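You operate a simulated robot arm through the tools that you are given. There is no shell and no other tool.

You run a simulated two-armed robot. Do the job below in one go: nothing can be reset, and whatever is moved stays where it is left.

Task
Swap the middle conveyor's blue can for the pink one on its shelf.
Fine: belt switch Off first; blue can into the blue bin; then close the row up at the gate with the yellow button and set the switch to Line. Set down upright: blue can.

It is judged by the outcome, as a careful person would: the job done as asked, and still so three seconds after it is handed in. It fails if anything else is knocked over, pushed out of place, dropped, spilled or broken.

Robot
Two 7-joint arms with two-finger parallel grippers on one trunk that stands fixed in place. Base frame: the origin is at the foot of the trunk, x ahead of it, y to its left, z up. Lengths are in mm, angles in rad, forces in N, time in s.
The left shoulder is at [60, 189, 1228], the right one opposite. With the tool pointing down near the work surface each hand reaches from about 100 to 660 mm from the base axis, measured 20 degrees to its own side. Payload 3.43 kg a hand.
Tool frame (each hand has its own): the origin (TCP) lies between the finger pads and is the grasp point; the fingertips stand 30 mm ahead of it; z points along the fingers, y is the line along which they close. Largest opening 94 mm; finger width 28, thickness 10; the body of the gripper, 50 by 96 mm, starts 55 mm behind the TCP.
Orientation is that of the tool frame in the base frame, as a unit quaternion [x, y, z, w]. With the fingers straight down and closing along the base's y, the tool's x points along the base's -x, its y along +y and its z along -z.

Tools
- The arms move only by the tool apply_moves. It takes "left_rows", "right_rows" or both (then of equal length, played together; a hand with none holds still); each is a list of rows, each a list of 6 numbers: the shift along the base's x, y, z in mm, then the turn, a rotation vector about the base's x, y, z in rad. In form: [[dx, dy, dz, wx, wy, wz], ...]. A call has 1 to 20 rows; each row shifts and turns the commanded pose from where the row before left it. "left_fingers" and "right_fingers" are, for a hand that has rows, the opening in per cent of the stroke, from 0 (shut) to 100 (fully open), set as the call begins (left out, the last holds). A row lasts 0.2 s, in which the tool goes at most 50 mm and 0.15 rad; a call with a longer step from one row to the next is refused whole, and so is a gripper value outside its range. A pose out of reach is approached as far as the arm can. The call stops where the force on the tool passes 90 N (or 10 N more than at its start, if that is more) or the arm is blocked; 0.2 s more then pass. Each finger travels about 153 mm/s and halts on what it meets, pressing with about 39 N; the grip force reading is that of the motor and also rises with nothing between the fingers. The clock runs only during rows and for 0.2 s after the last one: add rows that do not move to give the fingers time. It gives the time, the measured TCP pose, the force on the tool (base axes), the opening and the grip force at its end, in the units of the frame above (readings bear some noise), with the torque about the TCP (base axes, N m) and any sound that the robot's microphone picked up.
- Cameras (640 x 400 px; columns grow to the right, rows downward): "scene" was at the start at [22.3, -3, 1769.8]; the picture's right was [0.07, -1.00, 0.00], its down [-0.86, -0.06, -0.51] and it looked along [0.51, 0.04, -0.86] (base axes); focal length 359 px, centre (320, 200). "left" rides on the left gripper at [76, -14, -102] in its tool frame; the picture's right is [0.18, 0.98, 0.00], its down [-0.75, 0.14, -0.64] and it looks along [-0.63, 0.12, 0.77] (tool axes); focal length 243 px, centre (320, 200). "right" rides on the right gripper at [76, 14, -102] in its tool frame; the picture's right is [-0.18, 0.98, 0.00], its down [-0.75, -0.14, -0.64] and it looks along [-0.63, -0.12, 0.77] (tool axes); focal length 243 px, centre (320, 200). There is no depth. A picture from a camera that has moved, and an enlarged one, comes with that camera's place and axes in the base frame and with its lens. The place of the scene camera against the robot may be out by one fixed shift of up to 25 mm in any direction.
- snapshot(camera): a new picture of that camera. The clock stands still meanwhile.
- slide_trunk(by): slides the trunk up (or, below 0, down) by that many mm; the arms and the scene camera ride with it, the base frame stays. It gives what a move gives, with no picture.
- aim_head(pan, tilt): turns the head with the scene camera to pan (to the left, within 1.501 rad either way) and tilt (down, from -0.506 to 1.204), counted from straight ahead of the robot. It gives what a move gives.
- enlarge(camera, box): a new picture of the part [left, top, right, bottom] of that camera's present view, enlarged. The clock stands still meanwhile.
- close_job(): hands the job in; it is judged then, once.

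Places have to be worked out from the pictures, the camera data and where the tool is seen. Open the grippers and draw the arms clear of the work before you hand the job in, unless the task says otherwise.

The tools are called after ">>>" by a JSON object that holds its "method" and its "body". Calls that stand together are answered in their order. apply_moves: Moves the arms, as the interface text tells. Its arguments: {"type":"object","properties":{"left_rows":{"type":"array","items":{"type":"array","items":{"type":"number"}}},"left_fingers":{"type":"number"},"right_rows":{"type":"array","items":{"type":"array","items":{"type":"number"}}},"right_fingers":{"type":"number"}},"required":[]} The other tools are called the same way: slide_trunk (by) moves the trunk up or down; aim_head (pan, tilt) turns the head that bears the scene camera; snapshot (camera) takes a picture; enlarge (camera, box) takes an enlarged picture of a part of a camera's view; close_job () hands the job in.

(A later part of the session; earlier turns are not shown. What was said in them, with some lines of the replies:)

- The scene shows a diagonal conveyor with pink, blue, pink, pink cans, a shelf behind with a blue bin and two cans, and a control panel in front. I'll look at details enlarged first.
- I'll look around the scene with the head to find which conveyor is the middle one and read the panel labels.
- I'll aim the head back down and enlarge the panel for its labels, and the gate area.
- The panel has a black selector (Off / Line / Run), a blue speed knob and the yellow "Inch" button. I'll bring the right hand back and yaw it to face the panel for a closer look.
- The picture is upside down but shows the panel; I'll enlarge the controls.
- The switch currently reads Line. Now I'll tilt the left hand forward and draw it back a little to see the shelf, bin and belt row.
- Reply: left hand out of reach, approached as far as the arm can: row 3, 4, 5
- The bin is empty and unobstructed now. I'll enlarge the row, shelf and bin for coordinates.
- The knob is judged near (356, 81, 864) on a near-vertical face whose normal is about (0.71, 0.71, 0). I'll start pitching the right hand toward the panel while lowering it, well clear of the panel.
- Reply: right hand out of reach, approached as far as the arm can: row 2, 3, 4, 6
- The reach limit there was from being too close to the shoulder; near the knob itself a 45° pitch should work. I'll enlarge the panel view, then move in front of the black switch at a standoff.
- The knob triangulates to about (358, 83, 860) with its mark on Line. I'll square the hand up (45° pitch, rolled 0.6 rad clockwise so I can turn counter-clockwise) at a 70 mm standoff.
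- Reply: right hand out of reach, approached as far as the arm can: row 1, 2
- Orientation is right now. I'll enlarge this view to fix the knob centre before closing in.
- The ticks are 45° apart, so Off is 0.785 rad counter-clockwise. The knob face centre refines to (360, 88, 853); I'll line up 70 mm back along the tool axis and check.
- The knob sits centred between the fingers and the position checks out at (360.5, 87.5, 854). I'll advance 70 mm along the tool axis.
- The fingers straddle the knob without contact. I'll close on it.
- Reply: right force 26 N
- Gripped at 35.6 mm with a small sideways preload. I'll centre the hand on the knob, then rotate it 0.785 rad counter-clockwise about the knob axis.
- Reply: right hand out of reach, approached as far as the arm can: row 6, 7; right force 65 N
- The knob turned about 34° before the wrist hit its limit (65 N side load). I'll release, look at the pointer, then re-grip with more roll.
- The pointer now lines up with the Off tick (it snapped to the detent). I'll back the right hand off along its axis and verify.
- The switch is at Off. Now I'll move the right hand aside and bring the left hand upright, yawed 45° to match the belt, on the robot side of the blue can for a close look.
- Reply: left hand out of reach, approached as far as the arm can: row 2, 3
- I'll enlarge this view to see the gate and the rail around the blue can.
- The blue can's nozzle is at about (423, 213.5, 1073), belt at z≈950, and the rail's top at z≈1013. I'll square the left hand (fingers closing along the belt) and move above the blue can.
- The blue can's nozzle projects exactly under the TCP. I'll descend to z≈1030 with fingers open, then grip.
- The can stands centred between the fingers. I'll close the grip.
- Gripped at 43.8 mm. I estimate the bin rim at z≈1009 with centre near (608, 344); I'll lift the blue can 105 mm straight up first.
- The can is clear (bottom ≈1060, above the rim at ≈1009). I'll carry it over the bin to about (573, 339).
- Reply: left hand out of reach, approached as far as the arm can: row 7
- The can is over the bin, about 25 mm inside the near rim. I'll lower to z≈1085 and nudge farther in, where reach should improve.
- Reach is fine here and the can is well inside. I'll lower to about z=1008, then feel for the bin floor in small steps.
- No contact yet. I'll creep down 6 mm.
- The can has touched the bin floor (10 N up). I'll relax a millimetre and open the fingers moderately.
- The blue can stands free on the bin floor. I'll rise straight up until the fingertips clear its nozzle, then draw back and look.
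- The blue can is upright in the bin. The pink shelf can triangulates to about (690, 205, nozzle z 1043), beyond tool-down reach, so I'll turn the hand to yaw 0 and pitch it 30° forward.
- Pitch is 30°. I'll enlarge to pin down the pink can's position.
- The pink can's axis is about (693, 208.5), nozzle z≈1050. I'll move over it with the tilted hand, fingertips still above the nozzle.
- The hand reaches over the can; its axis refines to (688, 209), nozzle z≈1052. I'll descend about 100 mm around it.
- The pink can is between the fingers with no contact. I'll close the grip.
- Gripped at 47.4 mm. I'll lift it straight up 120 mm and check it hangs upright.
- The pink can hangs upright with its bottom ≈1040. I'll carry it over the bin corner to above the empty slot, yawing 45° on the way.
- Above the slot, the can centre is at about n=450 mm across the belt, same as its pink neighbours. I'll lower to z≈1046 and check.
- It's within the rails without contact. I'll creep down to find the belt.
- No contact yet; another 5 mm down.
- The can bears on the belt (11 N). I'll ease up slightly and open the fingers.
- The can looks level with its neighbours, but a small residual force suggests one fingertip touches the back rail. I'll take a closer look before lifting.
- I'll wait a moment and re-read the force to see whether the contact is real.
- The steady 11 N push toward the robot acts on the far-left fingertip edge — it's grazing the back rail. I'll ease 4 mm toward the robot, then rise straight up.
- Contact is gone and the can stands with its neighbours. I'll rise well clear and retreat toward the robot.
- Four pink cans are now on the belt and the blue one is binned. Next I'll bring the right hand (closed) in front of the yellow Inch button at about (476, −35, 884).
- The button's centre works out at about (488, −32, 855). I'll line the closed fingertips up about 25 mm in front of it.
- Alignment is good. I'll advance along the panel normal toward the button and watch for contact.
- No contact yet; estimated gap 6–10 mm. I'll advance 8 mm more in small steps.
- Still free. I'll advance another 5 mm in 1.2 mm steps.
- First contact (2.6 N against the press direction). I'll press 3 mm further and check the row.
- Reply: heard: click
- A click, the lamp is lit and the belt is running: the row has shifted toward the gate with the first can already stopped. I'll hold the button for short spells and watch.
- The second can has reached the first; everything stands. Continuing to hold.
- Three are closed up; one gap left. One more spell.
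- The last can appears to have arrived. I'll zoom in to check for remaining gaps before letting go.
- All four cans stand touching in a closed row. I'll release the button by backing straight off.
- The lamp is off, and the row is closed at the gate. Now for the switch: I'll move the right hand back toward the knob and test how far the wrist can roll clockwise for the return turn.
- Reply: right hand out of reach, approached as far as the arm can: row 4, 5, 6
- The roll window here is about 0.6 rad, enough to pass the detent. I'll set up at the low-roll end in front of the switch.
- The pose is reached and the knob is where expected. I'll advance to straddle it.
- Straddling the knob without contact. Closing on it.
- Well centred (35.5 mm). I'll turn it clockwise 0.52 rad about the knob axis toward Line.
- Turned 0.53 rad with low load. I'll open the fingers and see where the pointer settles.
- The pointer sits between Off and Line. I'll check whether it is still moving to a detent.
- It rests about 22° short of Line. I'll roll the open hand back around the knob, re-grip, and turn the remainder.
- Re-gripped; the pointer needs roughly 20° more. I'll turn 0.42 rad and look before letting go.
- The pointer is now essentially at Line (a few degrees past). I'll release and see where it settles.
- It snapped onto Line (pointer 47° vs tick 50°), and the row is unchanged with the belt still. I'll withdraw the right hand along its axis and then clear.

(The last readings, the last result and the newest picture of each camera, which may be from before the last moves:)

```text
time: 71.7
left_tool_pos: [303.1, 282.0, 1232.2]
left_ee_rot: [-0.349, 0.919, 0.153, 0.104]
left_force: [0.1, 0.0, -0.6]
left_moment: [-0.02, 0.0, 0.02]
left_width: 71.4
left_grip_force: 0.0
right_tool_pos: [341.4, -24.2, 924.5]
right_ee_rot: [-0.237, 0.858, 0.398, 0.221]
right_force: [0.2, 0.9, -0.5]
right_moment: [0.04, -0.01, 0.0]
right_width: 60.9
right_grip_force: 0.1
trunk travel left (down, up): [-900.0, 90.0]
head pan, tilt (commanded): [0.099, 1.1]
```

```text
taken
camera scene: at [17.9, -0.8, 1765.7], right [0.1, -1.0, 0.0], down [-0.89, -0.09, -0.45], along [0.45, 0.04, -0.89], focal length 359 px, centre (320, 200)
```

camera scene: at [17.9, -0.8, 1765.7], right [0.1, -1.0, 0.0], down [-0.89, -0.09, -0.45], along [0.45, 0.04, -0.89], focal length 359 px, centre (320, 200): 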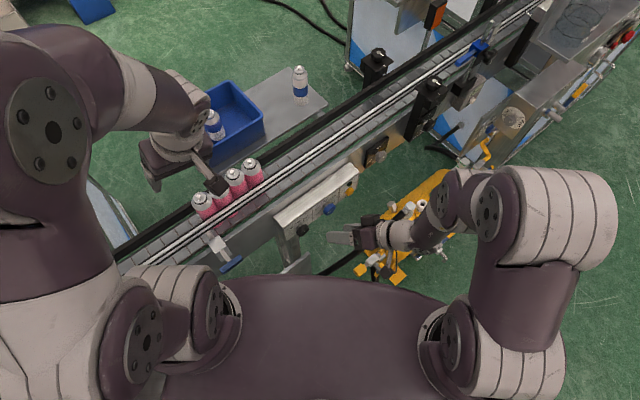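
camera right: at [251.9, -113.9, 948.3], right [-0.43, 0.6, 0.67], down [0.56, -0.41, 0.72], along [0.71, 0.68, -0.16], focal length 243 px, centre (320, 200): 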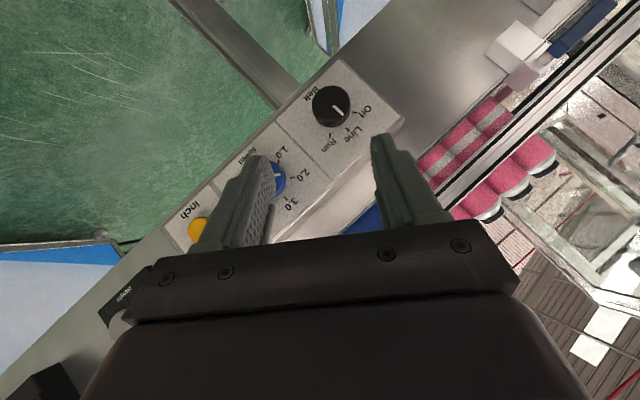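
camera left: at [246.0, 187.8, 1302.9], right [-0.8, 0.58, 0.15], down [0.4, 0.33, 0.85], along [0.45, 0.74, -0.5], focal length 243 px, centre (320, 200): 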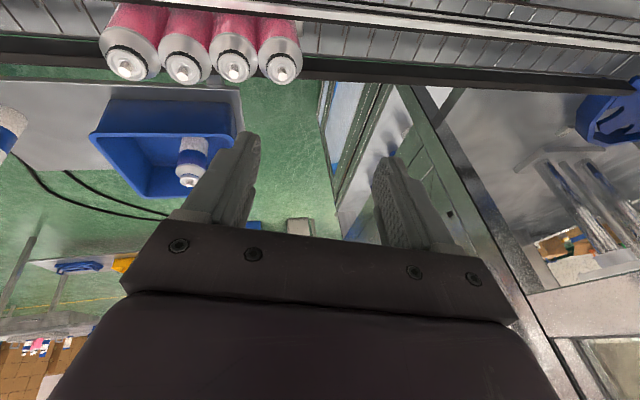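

Everything is in place. I'll open both grippers fully and draw both hands up and away from the line.

>>> {"method": "apply_moves", "body": {"right_rows": [[0, -15, 18, 0, 0, 0], [0, -15, 18, 0, 0, 0], [0, -15, 18, 0, 0, 0], [0, -15, 20, 0, 0, 0], [0, -15, 20, 0, 0, 0], [0, -15, 20, 0, 0, 0], [0, 0, 0, 0, 0, 0]], "right_fingers": 100, "left_rows": [[0, 6, 15, 0, 0, 0], [0, 8, 15, 0, 0, 0], [0, 8, 15, 0, 0, 0], [0, 8, 15, 0, 0, 0], [0, 8, 15, 0, 0, 0], [0, 8, 15, 0, 0, 0], [0, 0, 0, 0, 0, 0]], "left_fingers": 100}}

>>> {"method": "snapshot", "body": {"camera": "scene"}}

>>> {"method": "enlarge", "body": {"camera": "scene", "box": [170, 60, 370, 250]}}

>>> {"method": "snapshot", "body": {"camera": "left"}}

>>> {"method": "snapshot", "body": {"camera": "right"}}

```text
time: 73.3
left_tool_pos: [301.6, 328.6, 1321.5]
left_ee_rot: [-0.349, 0.919, 0.153, 0.104]
left_force: [0.2, 0.0, 0.8]
left_moment: [-0.04, -0.01, -0.01]
left_width: 94.4
left_grip_force: 0.1
right_tool_pos: [341.7, -112.9, 1041.2]
right_ee_rot: [-0.237, 0.858, 0.399, 0.222]
right_force: [-0.1, -0.4, 0.3]
right_moment: [0.0, 0.01, 0.02]
right_width: 94.2
right_grip_force: 0.0
trunk travel left (down, up): [-900.0, 90.0]
head pan, tilt (commanded): [0.099, 1.1]
```

```text
taken
camera scene: at [17.6, -1.3, 1765.7], right [0.1, -1.0, 0.0], down [-0.89, -0.09, -0.45], along [0.45, 0.04, -0.89], focal length 359 px, centre (320, 200)
```

scene: 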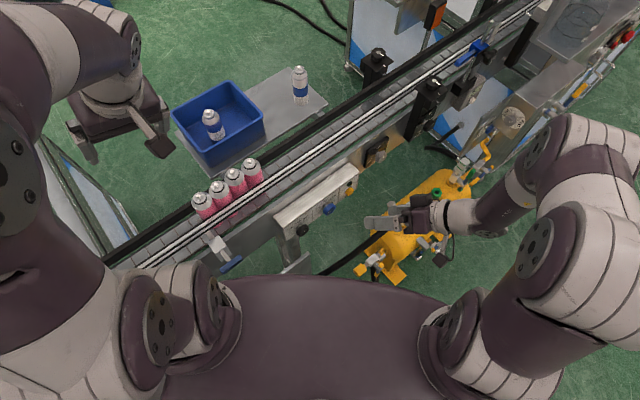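

```text
2.11 times, centred on (270, 155) of scene
camera zoom: at [17.6, -1.3, 1765.7], right [0.1, -1.0, 0.0], down [-0.89, -0.09, -0.45], along [0.45, 0.04, -0.89], focal length 757 px, centre (425, 295)
```

zoom: 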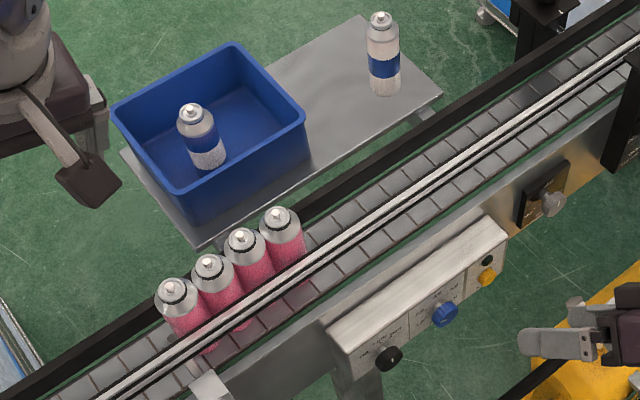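

```text
taken
camera left: at [246.4, 235.5, 1392.2], right [-0.8, 0.58, 0.15], down [0.4, 0.33, 0.85], along [0.45, 0.74, -0.5], focal length 243 px, centre (320, 200)
```

left: 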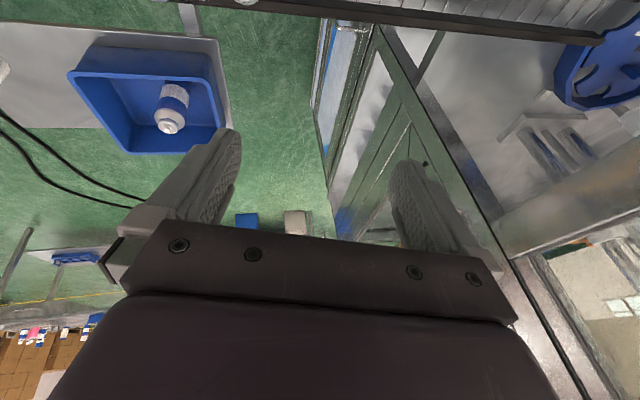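

```text
taken
camera right: at [253.1, -202.7, 1064.9], right [-0.43, 0.6, 0.67], down [0.55, -0.41, 0.72], along [0.71, 0.68, -0.16], focal length 243 px, centre (320, 200)
```

right: 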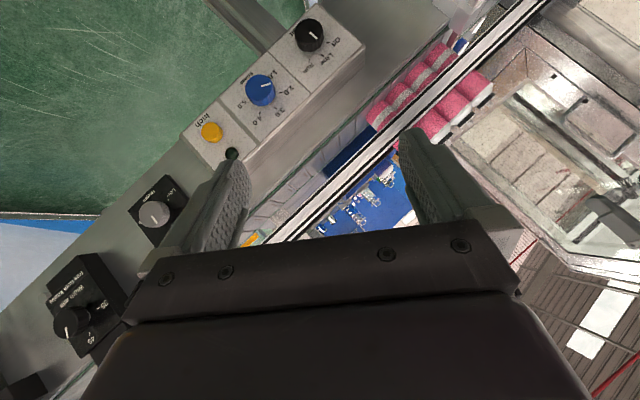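

Blue can is upright in the bin, the four pink cans are closed up at the gate, hands are clear. I'll do one last check of the switch pointer and row.

>>> {"method": "enlarge", "body": {"camera": "right", "box": [270, 0, 390, 75]}}

>>> {"method": "enlarge", "body": {"camera": "scene", "box": [175, 140, 285, 270]}}

```text
5.33 times, centred on (330, 38) of right
camera zoom: at [253.1, -202.7, 1064.9], right [-0.43, 0.6, 0.67], down [0.55, -0.41, 0.72], along [0.71, 0.68, -0.16], focal length 1294 px, centre (267, 1067)
```

zoom: 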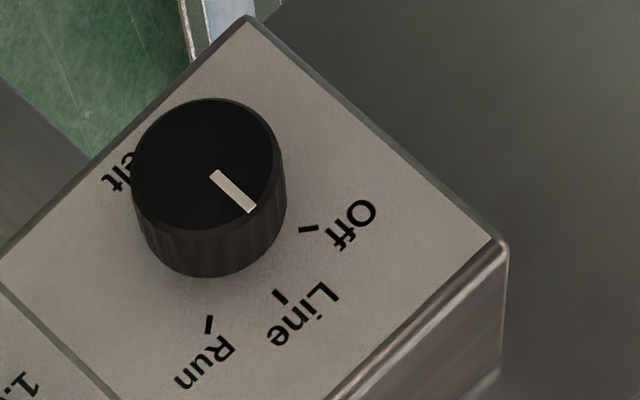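

```text
3.08 times, centred on (230, 205) of scene
camera zoom: at [17.6, -1.3, 1765.7], right [0.1, -1.0, 0.0], down [-0.89, -0.09, -0.45], along [0.45, 0.04, -0.89], focal length 1106 px, centre (597, 185)
```

zoom: 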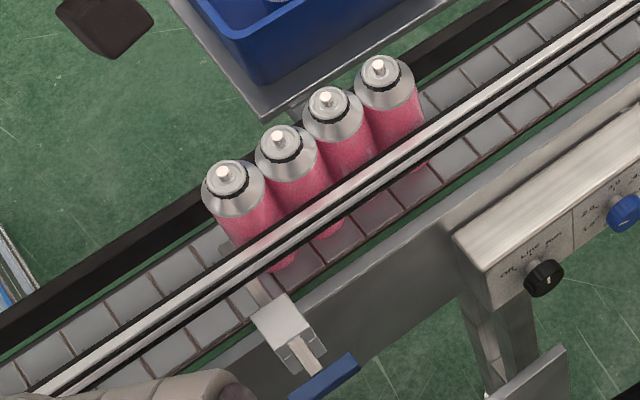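

The pointer is back on Line, exactly as at the start. The four pink cans stand touching at the gate, the blue can is upright in the bin, and both grippers are open and clear, so I'm handing in.

>>> {"method": "close_job", "body": {}}

```text
The job is handed in.
```

The swap is done and handed in.

- **Switch:** I set the belt switch to Off first. At the end I set it back to Line, and the last picture showed the pointer on the Line tick. On the way back to Line it stopped partway, so it took a second grip to get there.
- **Blue can:** it stands upright in the blue bin.
- **Pink can:** it went from the shelf into the blue can's place on the belt. While I was setting it down, one fingertip lightly touched the back rail; nothing moved.
- **Row:** I held the yellow button until all four pink cans stood touching at the gate, then let go. The lamp went out and the belt stopped.

Nothing was knocked over or dropped, and both grippers were left open and clear of the line.
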